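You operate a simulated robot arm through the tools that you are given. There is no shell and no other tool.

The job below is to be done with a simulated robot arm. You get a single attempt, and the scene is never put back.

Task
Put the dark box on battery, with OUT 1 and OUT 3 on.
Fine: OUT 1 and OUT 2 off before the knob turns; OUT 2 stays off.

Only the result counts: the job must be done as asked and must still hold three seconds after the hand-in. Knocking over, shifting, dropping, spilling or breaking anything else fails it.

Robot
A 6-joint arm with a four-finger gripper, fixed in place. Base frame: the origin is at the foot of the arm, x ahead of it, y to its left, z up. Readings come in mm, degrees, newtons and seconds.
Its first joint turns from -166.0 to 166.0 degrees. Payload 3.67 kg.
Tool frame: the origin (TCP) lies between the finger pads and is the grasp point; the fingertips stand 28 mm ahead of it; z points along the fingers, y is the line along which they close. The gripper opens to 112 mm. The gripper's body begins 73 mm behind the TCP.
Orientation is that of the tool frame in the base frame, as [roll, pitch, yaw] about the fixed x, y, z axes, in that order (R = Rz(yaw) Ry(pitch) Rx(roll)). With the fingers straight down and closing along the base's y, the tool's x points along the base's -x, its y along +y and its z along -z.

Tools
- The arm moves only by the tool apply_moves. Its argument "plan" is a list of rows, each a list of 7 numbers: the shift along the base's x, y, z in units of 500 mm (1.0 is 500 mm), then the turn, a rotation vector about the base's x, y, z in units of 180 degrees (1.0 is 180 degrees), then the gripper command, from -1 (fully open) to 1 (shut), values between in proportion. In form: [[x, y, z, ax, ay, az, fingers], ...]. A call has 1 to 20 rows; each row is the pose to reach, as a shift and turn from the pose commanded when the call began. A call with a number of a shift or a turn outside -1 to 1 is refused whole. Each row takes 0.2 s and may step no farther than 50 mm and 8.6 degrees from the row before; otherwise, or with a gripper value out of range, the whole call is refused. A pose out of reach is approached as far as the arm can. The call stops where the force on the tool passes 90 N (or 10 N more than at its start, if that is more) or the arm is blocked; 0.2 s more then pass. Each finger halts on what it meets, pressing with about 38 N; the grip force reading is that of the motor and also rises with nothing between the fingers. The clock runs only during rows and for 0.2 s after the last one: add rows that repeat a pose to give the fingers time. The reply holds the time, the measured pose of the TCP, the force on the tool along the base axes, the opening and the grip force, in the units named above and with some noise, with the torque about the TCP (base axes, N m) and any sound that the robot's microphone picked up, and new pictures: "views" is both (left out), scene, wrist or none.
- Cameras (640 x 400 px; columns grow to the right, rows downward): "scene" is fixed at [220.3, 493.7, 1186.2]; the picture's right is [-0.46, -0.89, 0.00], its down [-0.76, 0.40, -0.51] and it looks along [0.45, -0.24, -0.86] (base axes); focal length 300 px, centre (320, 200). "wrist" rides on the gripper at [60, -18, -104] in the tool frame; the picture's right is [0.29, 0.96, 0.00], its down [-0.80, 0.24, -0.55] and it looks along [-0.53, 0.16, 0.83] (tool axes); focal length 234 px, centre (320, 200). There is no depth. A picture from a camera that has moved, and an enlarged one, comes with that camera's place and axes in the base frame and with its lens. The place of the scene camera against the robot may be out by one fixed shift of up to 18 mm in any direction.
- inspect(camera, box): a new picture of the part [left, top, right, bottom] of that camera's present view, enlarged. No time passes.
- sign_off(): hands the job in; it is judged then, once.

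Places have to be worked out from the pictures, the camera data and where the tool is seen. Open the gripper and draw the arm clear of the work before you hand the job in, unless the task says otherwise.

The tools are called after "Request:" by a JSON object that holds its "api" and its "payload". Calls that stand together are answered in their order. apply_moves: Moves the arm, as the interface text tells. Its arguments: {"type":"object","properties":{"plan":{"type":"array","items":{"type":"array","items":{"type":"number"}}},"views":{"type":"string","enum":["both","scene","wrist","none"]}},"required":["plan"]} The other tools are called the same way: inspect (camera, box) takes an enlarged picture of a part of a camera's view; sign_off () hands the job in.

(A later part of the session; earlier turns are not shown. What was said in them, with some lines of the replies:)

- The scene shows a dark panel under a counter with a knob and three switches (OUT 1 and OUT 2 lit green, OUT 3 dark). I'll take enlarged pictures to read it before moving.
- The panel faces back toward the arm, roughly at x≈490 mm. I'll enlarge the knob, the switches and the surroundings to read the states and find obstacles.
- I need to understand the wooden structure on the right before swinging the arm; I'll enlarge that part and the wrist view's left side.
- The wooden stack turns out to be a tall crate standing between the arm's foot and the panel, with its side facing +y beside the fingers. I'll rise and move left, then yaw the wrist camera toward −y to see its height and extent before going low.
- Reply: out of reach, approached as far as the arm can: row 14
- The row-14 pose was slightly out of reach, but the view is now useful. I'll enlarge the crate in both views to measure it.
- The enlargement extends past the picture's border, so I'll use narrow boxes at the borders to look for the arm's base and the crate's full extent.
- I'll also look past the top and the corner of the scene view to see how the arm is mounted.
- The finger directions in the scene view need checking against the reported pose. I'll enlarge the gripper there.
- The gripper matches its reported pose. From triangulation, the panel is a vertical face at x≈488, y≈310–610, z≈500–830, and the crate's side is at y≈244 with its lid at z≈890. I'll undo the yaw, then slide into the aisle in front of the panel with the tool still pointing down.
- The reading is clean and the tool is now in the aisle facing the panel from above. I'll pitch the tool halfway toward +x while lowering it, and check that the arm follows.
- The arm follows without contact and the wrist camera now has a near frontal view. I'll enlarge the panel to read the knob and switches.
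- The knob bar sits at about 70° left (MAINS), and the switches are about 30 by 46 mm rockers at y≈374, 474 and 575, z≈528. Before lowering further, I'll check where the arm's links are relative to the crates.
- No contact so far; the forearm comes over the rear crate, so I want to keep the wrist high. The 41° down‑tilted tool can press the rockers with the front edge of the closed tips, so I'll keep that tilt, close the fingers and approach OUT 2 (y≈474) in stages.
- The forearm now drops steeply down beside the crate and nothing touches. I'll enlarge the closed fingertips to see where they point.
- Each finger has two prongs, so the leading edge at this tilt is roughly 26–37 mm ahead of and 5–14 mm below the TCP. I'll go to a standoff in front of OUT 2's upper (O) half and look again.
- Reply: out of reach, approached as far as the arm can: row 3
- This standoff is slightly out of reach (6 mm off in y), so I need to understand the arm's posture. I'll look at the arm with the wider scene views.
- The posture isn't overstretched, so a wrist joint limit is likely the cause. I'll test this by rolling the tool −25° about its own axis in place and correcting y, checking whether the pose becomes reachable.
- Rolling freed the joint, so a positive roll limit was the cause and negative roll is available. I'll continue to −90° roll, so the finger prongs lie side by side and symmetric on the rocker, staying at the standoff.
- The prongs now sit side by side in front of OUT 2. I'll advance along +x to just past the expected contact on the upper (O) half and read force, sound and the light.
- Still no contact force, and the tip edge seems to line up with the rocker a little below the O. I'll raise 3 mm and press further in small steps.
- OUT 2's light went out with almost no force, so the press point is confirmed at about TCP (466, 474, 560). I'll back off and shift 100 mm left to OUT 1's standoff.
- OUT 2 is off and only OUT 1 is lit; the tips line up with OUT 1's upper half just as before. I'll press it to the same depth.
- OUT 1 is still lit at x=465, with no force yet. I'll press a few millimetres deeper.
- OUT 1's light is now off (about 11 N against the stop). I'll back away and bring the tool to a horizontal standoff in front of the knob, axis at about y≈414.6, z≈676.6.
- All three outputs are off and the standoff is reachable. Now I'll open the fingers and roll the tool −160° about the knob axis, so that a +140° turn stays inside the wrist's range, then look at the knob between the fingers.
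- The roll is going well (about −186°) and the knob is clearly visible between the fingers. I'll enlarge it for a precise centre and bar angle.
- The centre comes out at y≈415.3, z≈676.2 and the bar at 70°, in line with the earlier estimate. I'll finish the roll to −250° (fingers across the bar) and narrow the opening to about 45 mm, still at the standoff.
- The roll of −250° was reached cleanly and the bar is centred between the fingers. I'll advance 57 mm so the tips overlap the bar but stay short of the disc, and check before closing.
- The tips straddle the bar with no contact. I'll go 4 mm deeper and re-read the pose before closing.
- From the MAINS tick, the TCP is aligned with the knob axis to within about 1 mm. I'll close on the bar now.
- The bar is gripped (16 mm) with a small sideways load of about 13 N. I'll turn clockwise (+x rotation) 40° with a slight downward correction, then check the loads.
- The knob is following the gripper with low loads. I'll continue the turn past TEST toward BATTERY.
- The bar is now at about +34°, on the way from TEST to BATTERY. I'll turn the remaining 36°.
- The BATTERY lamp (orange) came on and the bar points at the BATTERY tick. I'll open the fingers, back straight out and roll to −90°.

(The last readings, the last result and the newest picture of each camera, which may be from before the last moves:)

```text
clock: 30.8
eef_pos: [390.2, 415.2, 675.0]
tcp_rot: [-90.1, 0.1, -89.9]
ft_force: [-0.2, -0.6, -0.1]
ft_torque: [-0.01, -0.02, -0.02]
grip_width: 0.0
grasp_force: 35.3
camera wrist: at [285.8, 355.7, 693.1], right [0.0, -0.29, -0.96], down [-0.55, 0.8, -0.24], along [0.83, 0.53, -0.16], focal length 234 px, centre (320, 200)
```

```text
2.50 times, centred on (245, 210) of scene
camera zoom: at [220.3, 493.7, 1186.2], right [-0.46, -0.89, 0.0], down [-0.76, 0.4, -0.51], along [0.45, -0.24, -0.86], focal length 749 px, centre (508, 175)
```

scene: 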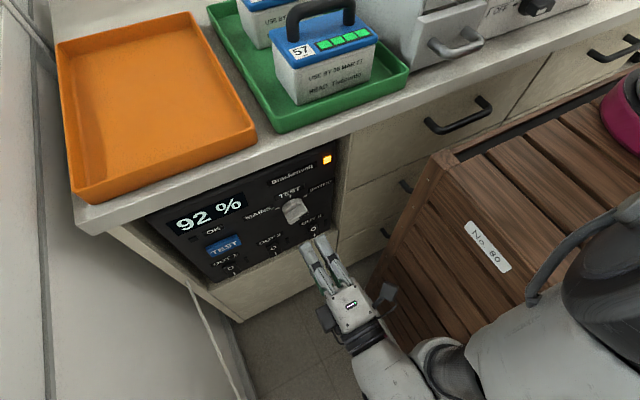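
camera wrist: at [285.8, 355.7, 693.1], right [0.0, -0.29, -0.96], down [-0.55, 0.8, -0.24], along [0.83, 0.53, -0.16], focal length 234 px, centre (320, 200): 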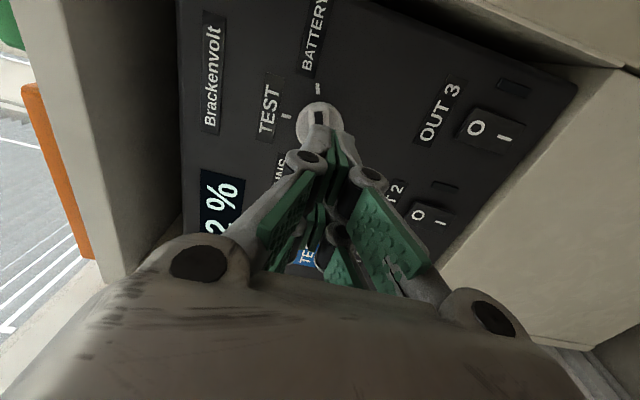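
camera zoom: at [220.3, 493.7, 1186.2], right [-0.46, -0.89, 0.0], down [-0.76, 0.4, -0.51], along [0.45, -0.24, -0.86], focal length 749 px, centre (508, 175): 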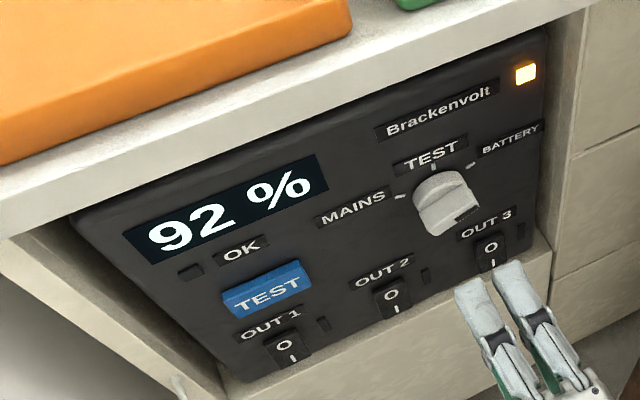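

The knob holds at BATTERY with all outputs off. Next I'll return to the 41° tilt and the standoff in front of OUT 1's lower (I) half.

Request:
{"api": "apply_moves", "payload": {"plan": [[0, 0.05, -0.03, 0, 0.045, 0, 1], [0, 0.11, -0.08, 0, 0.09, 0, 1], [0, 0.17, -0.13, 0, 0.135, 0, 1], [0, 0.23, -0.18, 0, 0.18, 0, 1], [0, 0.28, -0.23, 0, 0.225, 0, 1], [0.02, 0.3186, -0.28, 0, 0.27, 0, 1], [0.08, 0.3186, -0.297, 0, 0.27, 0, 1]], "views": "both"}}

Request:
{"api": "inspect", "payload": {"camera": "wrist", "box": [210, 60, 450, 210]}}

Request:
{"api": "inspect", "payload": {"camera": "scene", "box": [190, 200, 350, 320]}}

```text
clock: 32.4
eef_pos: [430.7, 576.0, 525.7]
tcp_rot: [-138.7, 0.0, -89.8]
ft_force: [-0.3, 1.0, 0.5]
ft_torque: [0.04, 0.01, 0.03]
grip_width: 0.0
grasp_force: 36.1
camera wrist: at [375.5, 516.0, 616.6], right [-0.72, -0.29, -0.63], down [-0.55, 0.8, 0.26], along [0.43, 0.53, -0.73], focal length 234 px, centre (320, 200)
```

scene: 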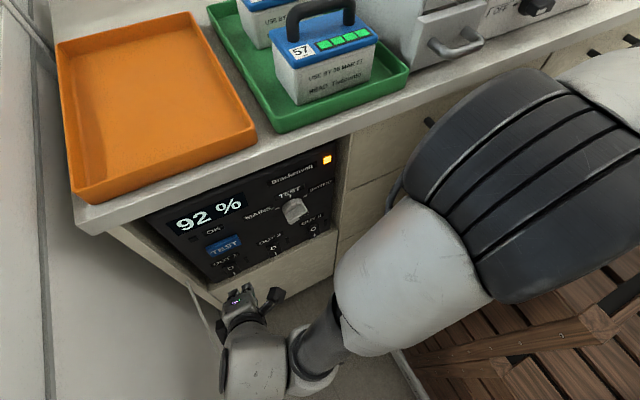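
wrist: 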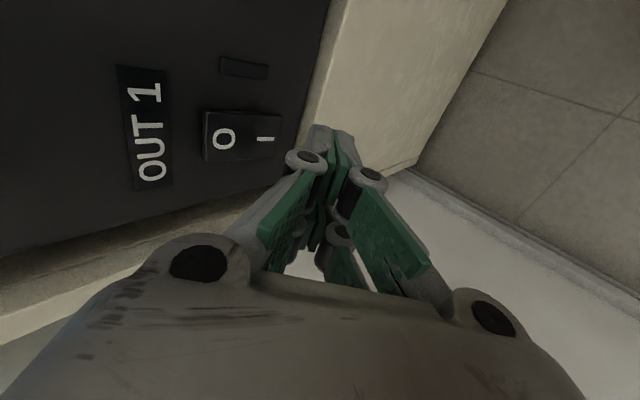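

```text
2.67 times, centred on (330, 135) of wrist
camera zoom: at [375.5, 516.0, 616.6], right [-0.72, -0.29, -0.63], down [-0.55, 0.8, 0.26], along [0.43, 0.53, -0.73], focal length 624 px, centre (293, 373)
```

zoom: 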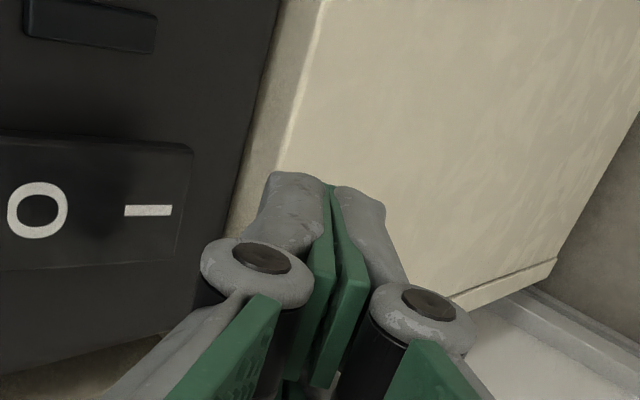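

```text
3.33 times, centred on (270, 260) of scene
camera zoom: at [220.3, 493.7, 1186.2], right [-0.46, -0.89, 0.0], down [-0.76, 0.4, -0.51], along [0.45, -0.24, -0.86], focal length 998 px, centre (487, 0)
```

zoom: 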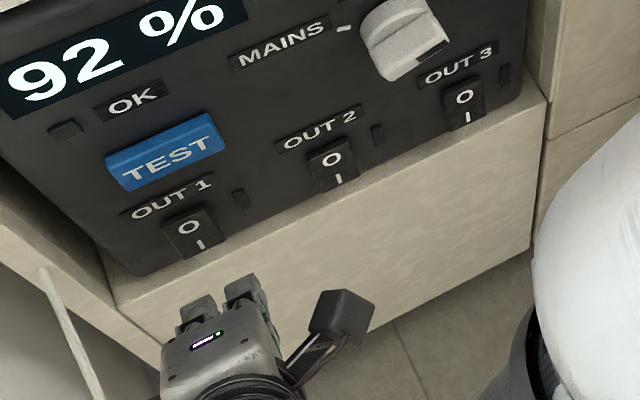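

All outputs are off and the tip edge lines up with the I mark, slightly low. I'll raise 4 mm and press OUT 1's lower half.

Request:
{"api": "apply_moves", "payload": {"plan": [[0.03, -0.002, 0.008, 0, 0, 0, 1], [0.056, -0.002, 0.008, 0, 0, 0, 1], [0.064, -0.002, 0.008, 0, 0, 0, 1], [0.07, -0.002, 0.008, 0, 0, 0, 1]], "views": "wrist"}}

Request:
{"api": "inspect", "payload": {"camera": "wrist", "box": [210, 60, 450, 210]}}

```text
clock: 33.4
eef_pos: [465.0, 574.7, 530.7]
tcp_rot: [-138.7, 0.0, -89.9]
ft_force: [-1.3, -0.3, -1.2]
ft_torque: [0.01, 0.01, -0.04]
grip_width: 0.2
grasp_force: 35.4
camera wrist: at [410.0, 513.9, 620.0], right [-0.72, -0.29, -0.63], down [-0.55, 0.8, 0.26], along [0.43, 0.53, -0.73], focal length 234 px, centre (320, 200)
```

wrist: 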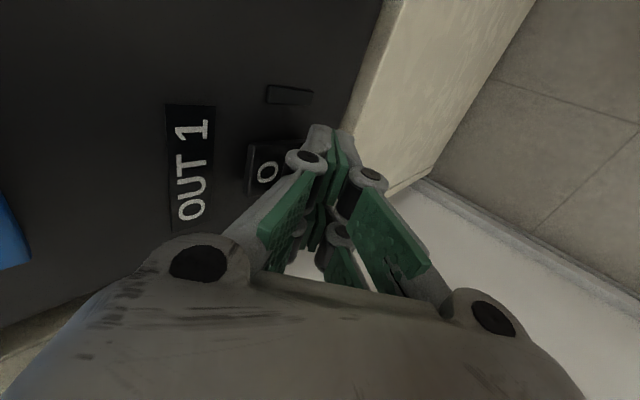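

```text
2.67 times, centred on (330, 135) of wrist
camera zoom: at [410.0, 513.9, 620.0], right [-0.72, -0.29, -0.63], down [-0.55, 0.8, 0.26], along [0.43, 0.53, -0.73], focal length 624 px, centre (293, 373)
```

zoom: 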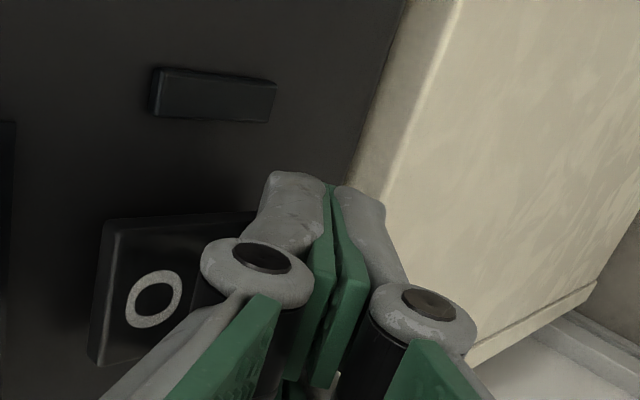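

No flip yet at x=465, as with the earlier press. I'll go 3–4 mm deeper.

Request:
{"api": "apply_moves", "payload": {"plan": [[0.004, 0, 0, 0, 0, 0, 1], [0.007, 0, 0, 0, 0, 0, 1], [0.007, 0, 0, 0, 0, 0, 1]], "views": "wrist"}}

```text
clock: 34.2
eef_pos: [467.6, 573.7, 530.4]
tcp_rot: [-138.8, -0.1, -89.9]
ft_force: [-21.8, -6.5, 4.4]
ft_torque: [-0.07, 0.16, -0.15]
grip_width: 0.0
grasp_force: 35.8
camera wrist: at [412.3, 513.9, 620.5], right [-0.72, -0.29, -0.63], down [-0.55, 0.8, 0.26], along [0.43, 0.53, -0.73], focal length 234 px, centre (320, 200)
```

wrist: 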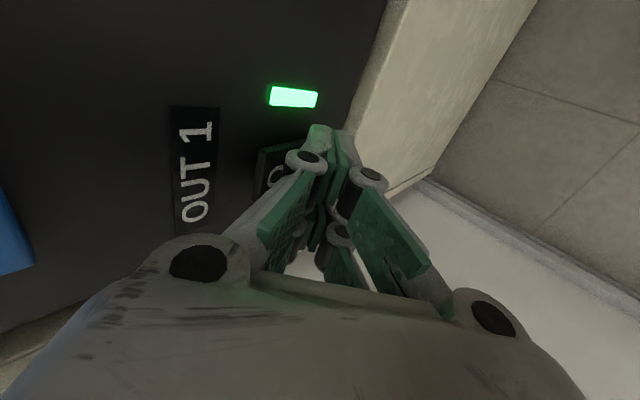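

OUT 1 is on (green). I'll back off and move right toward OUT 3 in stages, watching the crate clearance.

Request:
{"api": "apply_moves", "payload": {"plan": [[-0.06, 0, 0, 0, 0, 0, 1], [-0.1, -0.05, 0, 0, 0, 0, 1], [-0.1, -0.13, 0, 0, 0, 0, 1], [-0.1, -0.21, 0, 0, 0, 0, 1], [-0.1, -0.28, 0, 0, 0, 0, 1]], "views": "both"}}

Request:
{"api": "inspect", "payload": {"camera": "scene", "box": [630, 0, 640, 400]}}

```text
clock: 35.4
eef_pos: [417.8, 435.5, 531.0]
tcp_rot: [-138.7, -0.1, -90.0]
ft_force: [0.2, -0.2, 0.3]
ft_torque: [-0.02, -0.01, 0.01]
grip_width: 0.0
grasp_force: 35.6
camera wrist: at [363.0, 373.9, 620.6], right [-0.72, -0.29, -0.63], down [-0.55, 0.8, 0.26], along [0.43, 0.53, -0.73], focal length 234 px, centre (320, 200)
```

scene: 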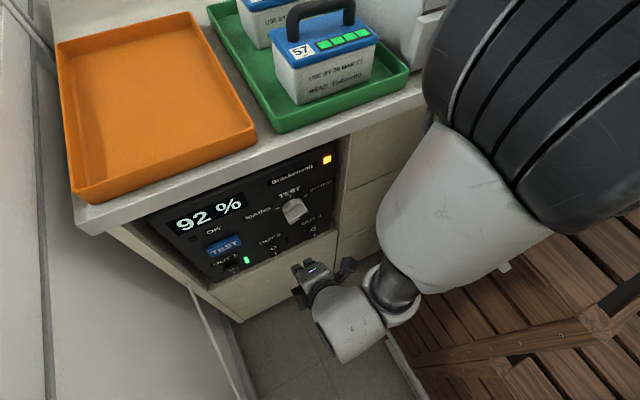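
wrist: 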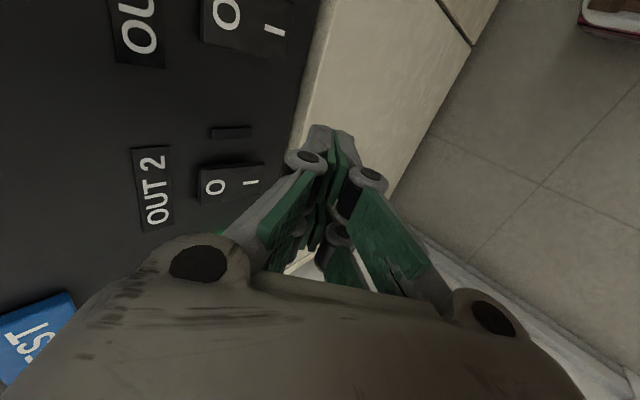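

```text
1.00 times, centred on (635, 200) of scene (not enlarged: the box is as wide or as high as the picture)
camera zoom: at [220.3, 493.7, 1186.2], right [-0.46, -0.89, 0.0], down [-0.76, 0.4, -0.51], along [0.45, -0.24, -0.86], focal length 300 px, centre (5, 200)
```

zoom: 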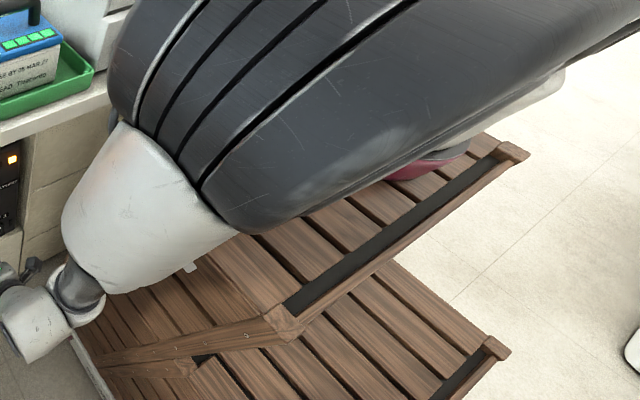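

OUT 1 is lit, OUT 2 is off and the battery lamp is on. Going straight to OUT 3 would bring the forearm within about 10 mm of the crate, so I'll yaw the tool −16° first, which swings the wrist away from the crate, and then approach OUT 3.

Request:
{"api": "apply_moves", "payload": {"plan": [[0, 0, 0, 0, 0, -0.0444, 1], [0, 0, 0, 0, 0, -0.0889, 1], [-0.01, -0.03, 0, 0, 0, -0.0889, 1]], "views": "both"}}

Request:
{"api": "inspect", "payload": {"camera": "scene", "box": [280, 200, 480, 360]}}

```text
clock: 36.2
eef_pos: [412.4, 418.3, 530.4]
tcp_rot: [-138.7, -0.1, -106.0]
ft_force: [0.0, 0.0, 0.4]
ft_torque: [-0.01, 0.03, 0.01]
grip_width: 0.1
grasp_force: 35.7
camera wrist: at [343.8, 375.7, 620.0], right [-0.77, -0.08, -0.63], down [-0.3, 0.92, 0.26], along [0.56, 0.39, -0.73], focal length 234 px, centre (320, 200)
```

scene: 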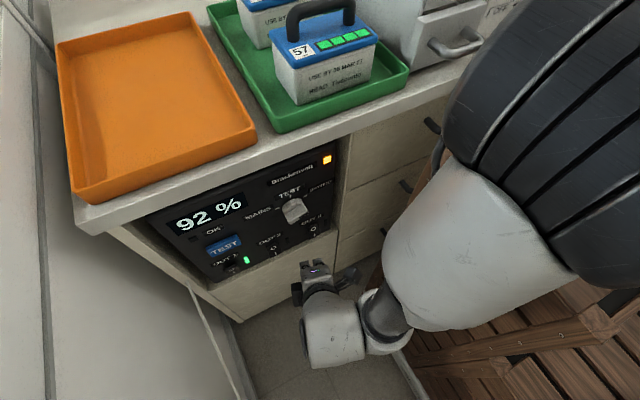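
wrist: 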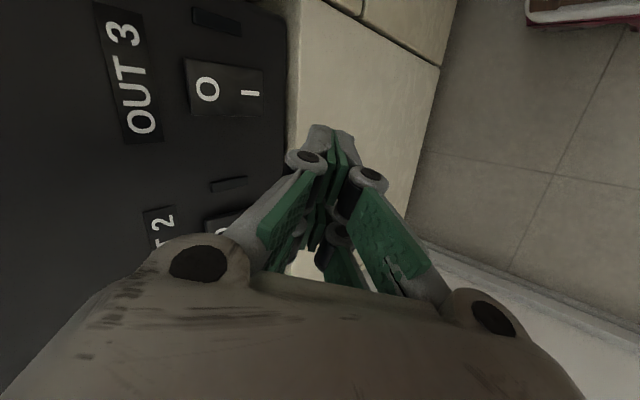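

```text
2.50 times, centred on (380, 280) of scene
camera zoom: at [220.3, 493.7, 1186.2], right [-0.46, -0.89, 0.0], down [-0.76, 0.4, -0.51], along [0.45, -0.24, -0.86], focal length 749 px, centre (170, 0)
```

zoom: 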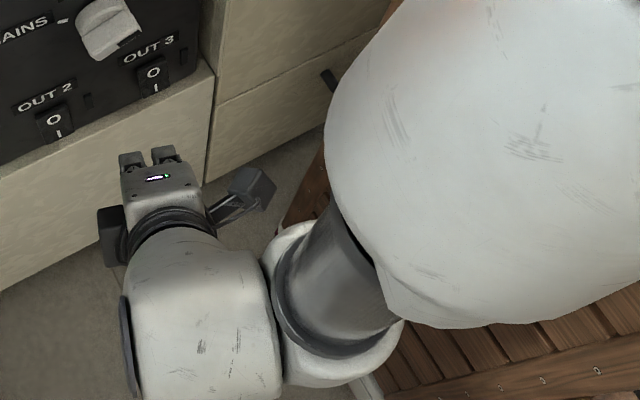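

The yawed pose is reachable and the forearm is well clear of the crate. I'll slide to y≈370 in front of OUT 3 and check both views again.

Request:
{"api": "apply_moves", "payload": {"plan": [[0, -0.05, 0, 0, 0, 0, 1], [0.004, -0.0966, 0, 0, 0, 0, 1]], "views": "both"}}

Request:
{"api": "inspect", "payload": {"camera": "scene", "box": [280, 200, 480, 360]}}

Request:
{"api": "inspect", "payload": {"camera": "wrist", "box": [170, 60, 410, 210]}}

```text
clock: 36.8
eef_pos: [415.6, 370.7, 530.7]
tcp_rot: [-138.7, 0.0, -106.1]
ft_force: [0.3, -0.4, 0.5]
ft_torque: [-0.01, 0.02, 0.0]
grip_width: 0.1
grasp_force: 35.6
camera wrist: at [346.0, 327.6, 621.0], right [-0.77, -0.08, -0.63], down [-0.3, 0.92, 0.26], along [0.56, 0.39, -0.73], focal length 234 px, centre (320, 200)
```

scene: 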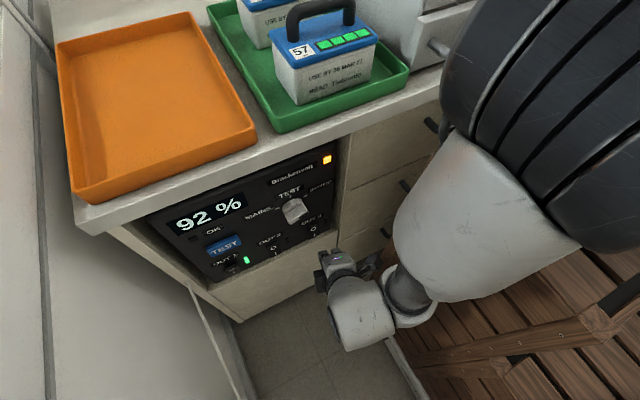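
wrist: 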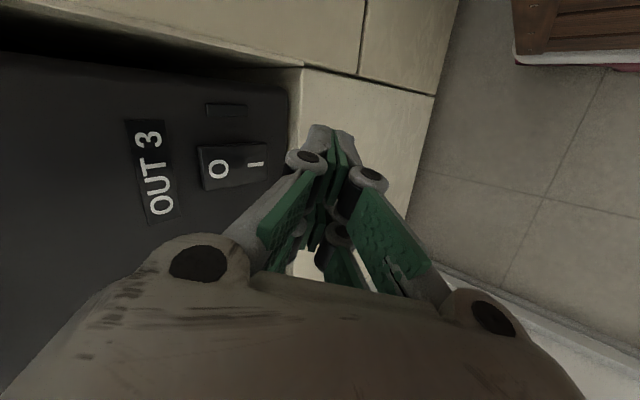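

```text
2.50 times, centred on (380, 280) of scene
camera zoom: at [220.3, 493.7, 1186.2], right [-0.46, -0.89, 0.0], down [-0.76, 0.4, -0.51], along [0.45, -0.24, -0.86], focal length 749 px, centre (170, 0)
```

zoom: 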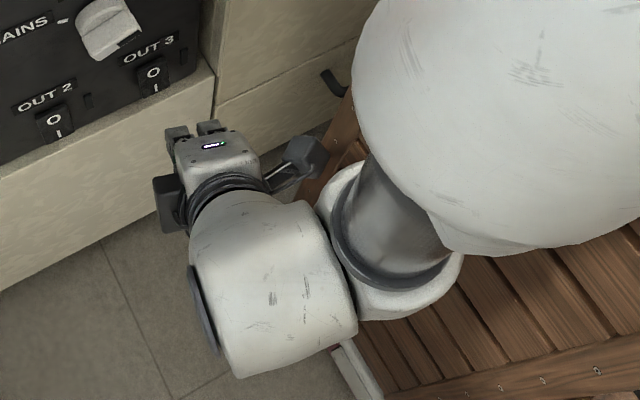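

```text
2.67 times, centred on (290, 135) of wrist
camera zoom: at [346.0, 327.6, 621.0], right [-0.77, -0.08, -0.63], down [-0.3, 0.92, 0.26], along [0.56, 0.39, -0.73], focal length 624 px, centre (400, 373)
```

zoom: 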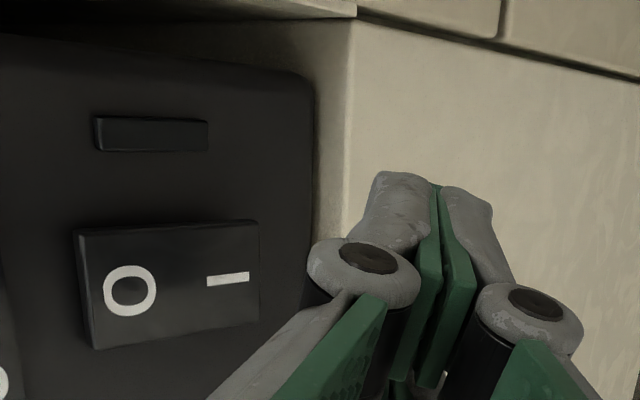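

Everything is clear and the tip lines up with OUT 3's lower half. I'll advance to just before the expected flip depth.

Request:
{"api": "apply_moves", "payload": {"plan": [[0.06, 0, 0, 0, 0, 0, 1], [0.082, 0, 0, 0, 0, 0, 1], [0.088, 0, 0, 0, 0, 0, 1], [0.092, 0, 0, 0, 0, 0, 1]], "views": "wrist"}}

Request:
{"api": "inspect", "payload": {"camera": "wrist", "box": [210, 60, 450, 210]}}

```text
clock: 37.8
eef_pos: [460.0, 370.4, 530.9]
tcp_rot: [-138.7, 0.1, -106.0]
ft_force: [-2.2, -0.6, 0.2]
ft_torque: [-0.02, 0.05, 0.02]
grip_width: 0.2
grasp_force: 36.2
camera wrist: at [391.6, 327.5, 620.7], right [-0.77, -0.08, -0.63], down [-0.3, 0.92, 0.26], along [0.56, 0.39, -0.73], focal length 234 px, centre (320, 200)
```

wrist: 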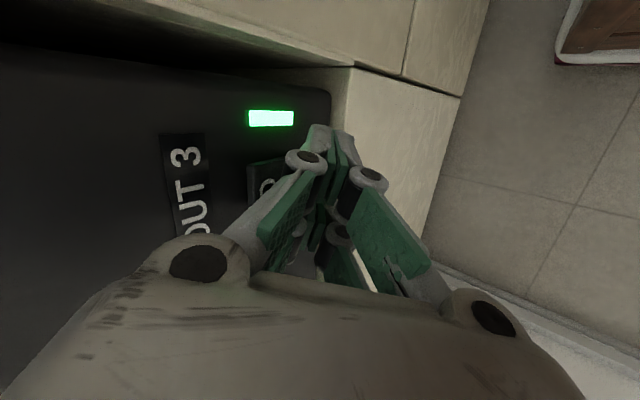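

```text
2.67 times, centred on (330, 135) of wrist
camera zoom: at [391.6, 327.5, 620.7], right [-0.77, -0.08, -0.63], down [-0.3, 0.92, 0.26], along [0.56, 0.39, -0.73], focal length 624 px, centre (293, 373)
```

zoom: 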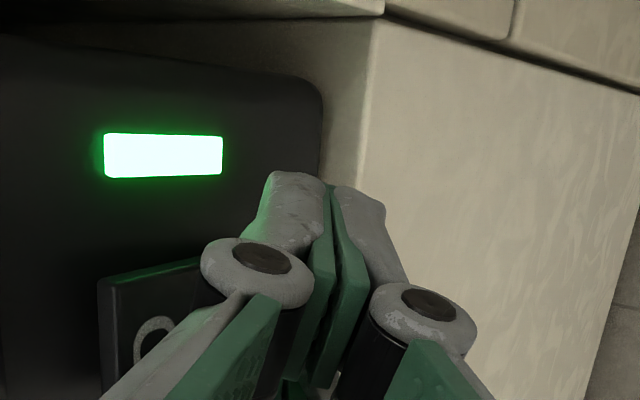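

OUT 3's light is on. I'll press 1 mm more so it seats, then back straight out and away from the crate.

Request:
{"api": "apply_moves", "payload": {"plan": [[0.003, 0, 0, 0, 0, 0, 1], [-0.05, 0, 0, 0, 0, 0, 1], [-0.1, 0, 0, 0, 0, 0, 1], [-0.12, 0.07, 0.02, 0, 0, 0, 1], [-0.15, 0.14, 0.06, 0, 0, 0, 1], [-0.2, 0.16, 0.13, 0, 0, 0, 1]], "views": "both"}}

Request:
{"api": "inspect", "payload": {"camera": "scene", "box": [140, 130, 350, 290]}}

```text
clock: 39.2
eef_pos: [361.8, 450.2, 594.3]
tcp_rot: [-138.7, -0.1, -106.2]
ft_force: [0.6, -0.6, -0.3]
ft_torque: [0.0, 0.05, -0.04]
grip_width: 0.0
grasp_force: 35.7
camera wrist: at [293.2, 408.5, 684.0], right [-0.77, -0.08, -0.63], down [-0.3, 0.92, 0.26], along [0.56, 0.39, -0.73], focal length 234 px, centre (320, 200)
```

scene: 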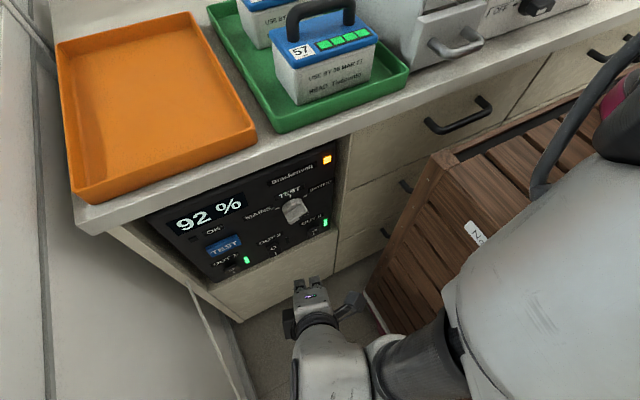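
wrist: 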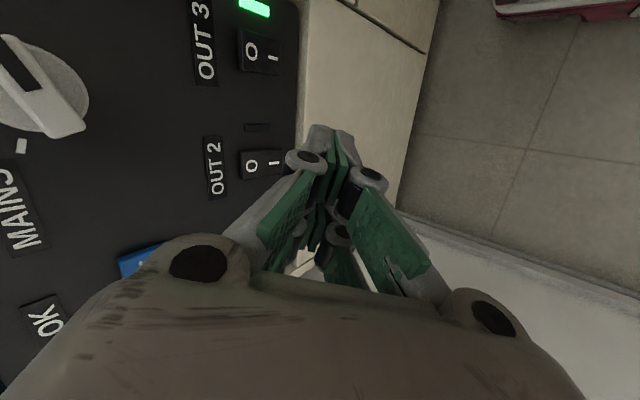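

```text
2.50 times, centred on (245, 210) of scene
camera zoom: at [220.3, 493.7, 1186.2], right [-0.46, -0.89, 0.0], down [-0.76, 0.4, -0.51], along [0.45, -0.24, -0.86], focal length 749 px, centre (508, 175)
```

zoom: 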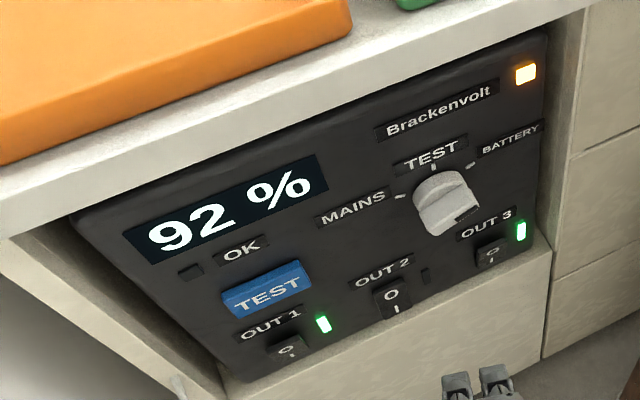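

The panel shows battery mode, OUT 1 and OUT 3 lit, OUT 2 dark. I'll draw the arm further back and up and open the gripper.

Request:
{"api": "apply_moves", "payload": {"plan": [[-0.03, 0, 0.07, 0, 0, 0, 1], [-0.06, 0, 0.14, 0, 0, 0, 0.5], [-0.09, 0, 0.21, 0, 0, 0, -0.5], [-0.11, 0, 0.27, 0, 0, 0, -1], [-0.11, 0, 0.27, 0, 0, 0, -1], [-0.11, 0, 0.27, 0, 0, 0, -1], [-0.11, 0, 0.27, 0, 0, 0, -1]], "views": "both"}}

Request:
{"api": "inspect", "payload": {"camera": "scene", "box": [140, 130, 350, 290]}}

Request:
{"api": "inspect", "payload": {"camera": "scene", "box": [630, 0, 640, 400]}}

```text
clock: 40.8
eef_pos: [307.2, 450.2, 731.3]
tcp_rot: [-138.7, 0.0, -106.0]
ft_force: [-0.1, -0.2, -0.1]
ft_torque: [0.02, 0.0, 0.0]
grip_width: 111.9
grasp_force: 0.1
camera wrist: at [237.9, 407.7, 821.5], right [-0.77, -0.08, -0.63], down [-0.3, 0.92, 0.26], along [0.56, 0.39, -0.73], focal length 234 px, centre (320, 200)
```

scene: 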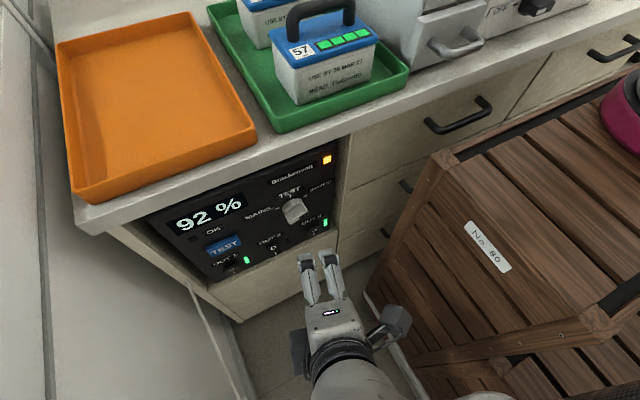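
wrist: 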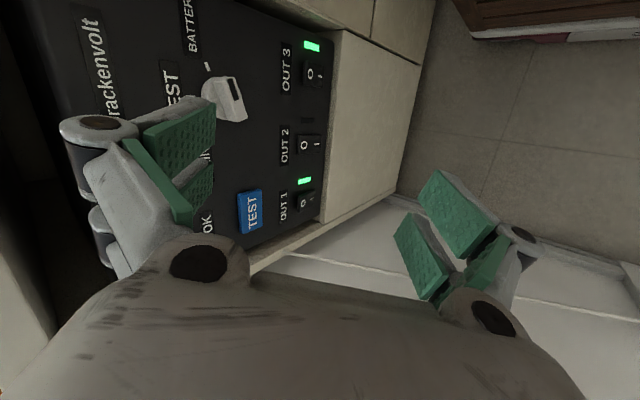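

```text
2.50 times, centred on (245, 210) of scene
camera zoom: at [220.3, 493.7, 1186.2], right [-0.46, -0.89, 0.0], down [-0.76, 0.4, -0.51], along [0.45, -0.24, -0.86], focal length 749 px, centre (508, 175)
```

zoom: 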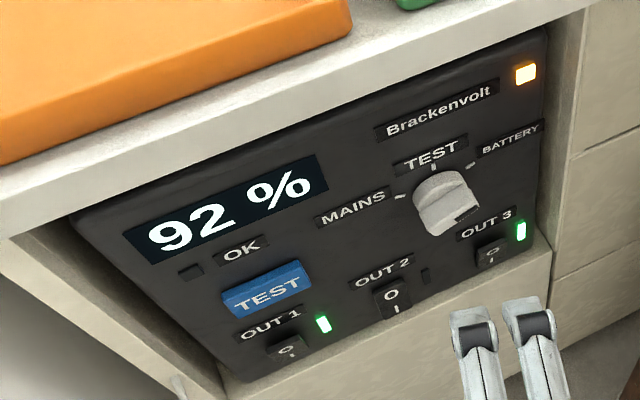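

```text
1.00 times, centred on (635, 200) of scene (not enlarged: the box is as wide or as high as the picture)
camera zoom: at [220.3, 493.7, 1186.2], right [-0.46, -0.89, 0.0], down [-0.76, 0.4, -0.51], along [0.45, -0.24, -0.86], focal length 300 px, centre (5, 200)
```

zoom: 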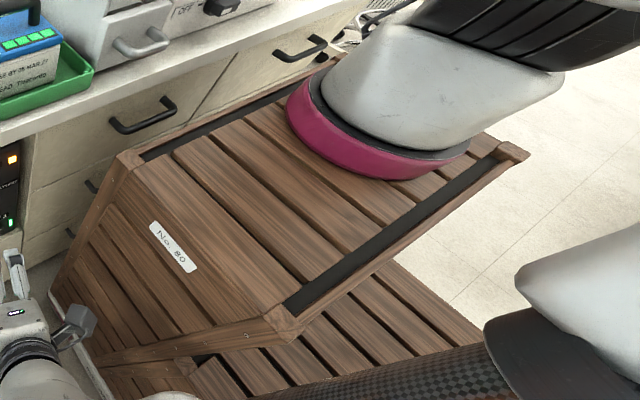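

Final check: the knob is at BATTERY with its lamp lit, OUT 1 and OUT 3 are on and OUT 2 is off. The crate and counter items haven't moved, the gripper is open and the arm is clear, so I'm handing in.

Request:
{"api": "sign_off", "payload": {}}

```text
The job is handed in.
```

The dark box is on battery with OUT 1 and OUT 3 on, and I've handed the job in; the tool returned no verdict.

- **Order:** I switched OUT 2 and then OUT 1 off first. With all three outputs off, I turned the knob from MAINS through TEST to BATTERY. Then I switched OUT 1 and OUT 3 on.
- **State at hand-in:** The orange battery lamp was lit, and OUT 1 and OUT 3 showed green. OUT 2 was dark and stayed off from the moment I switched it off.
- **Surroundings:** No force reading showed contact with anything except the switches and the knob. The crates and the things on the counter looked unmoved in the last pictures.
- **Arm:** The gripper is open, and the arm is drawn back about 190 mm from the panel.
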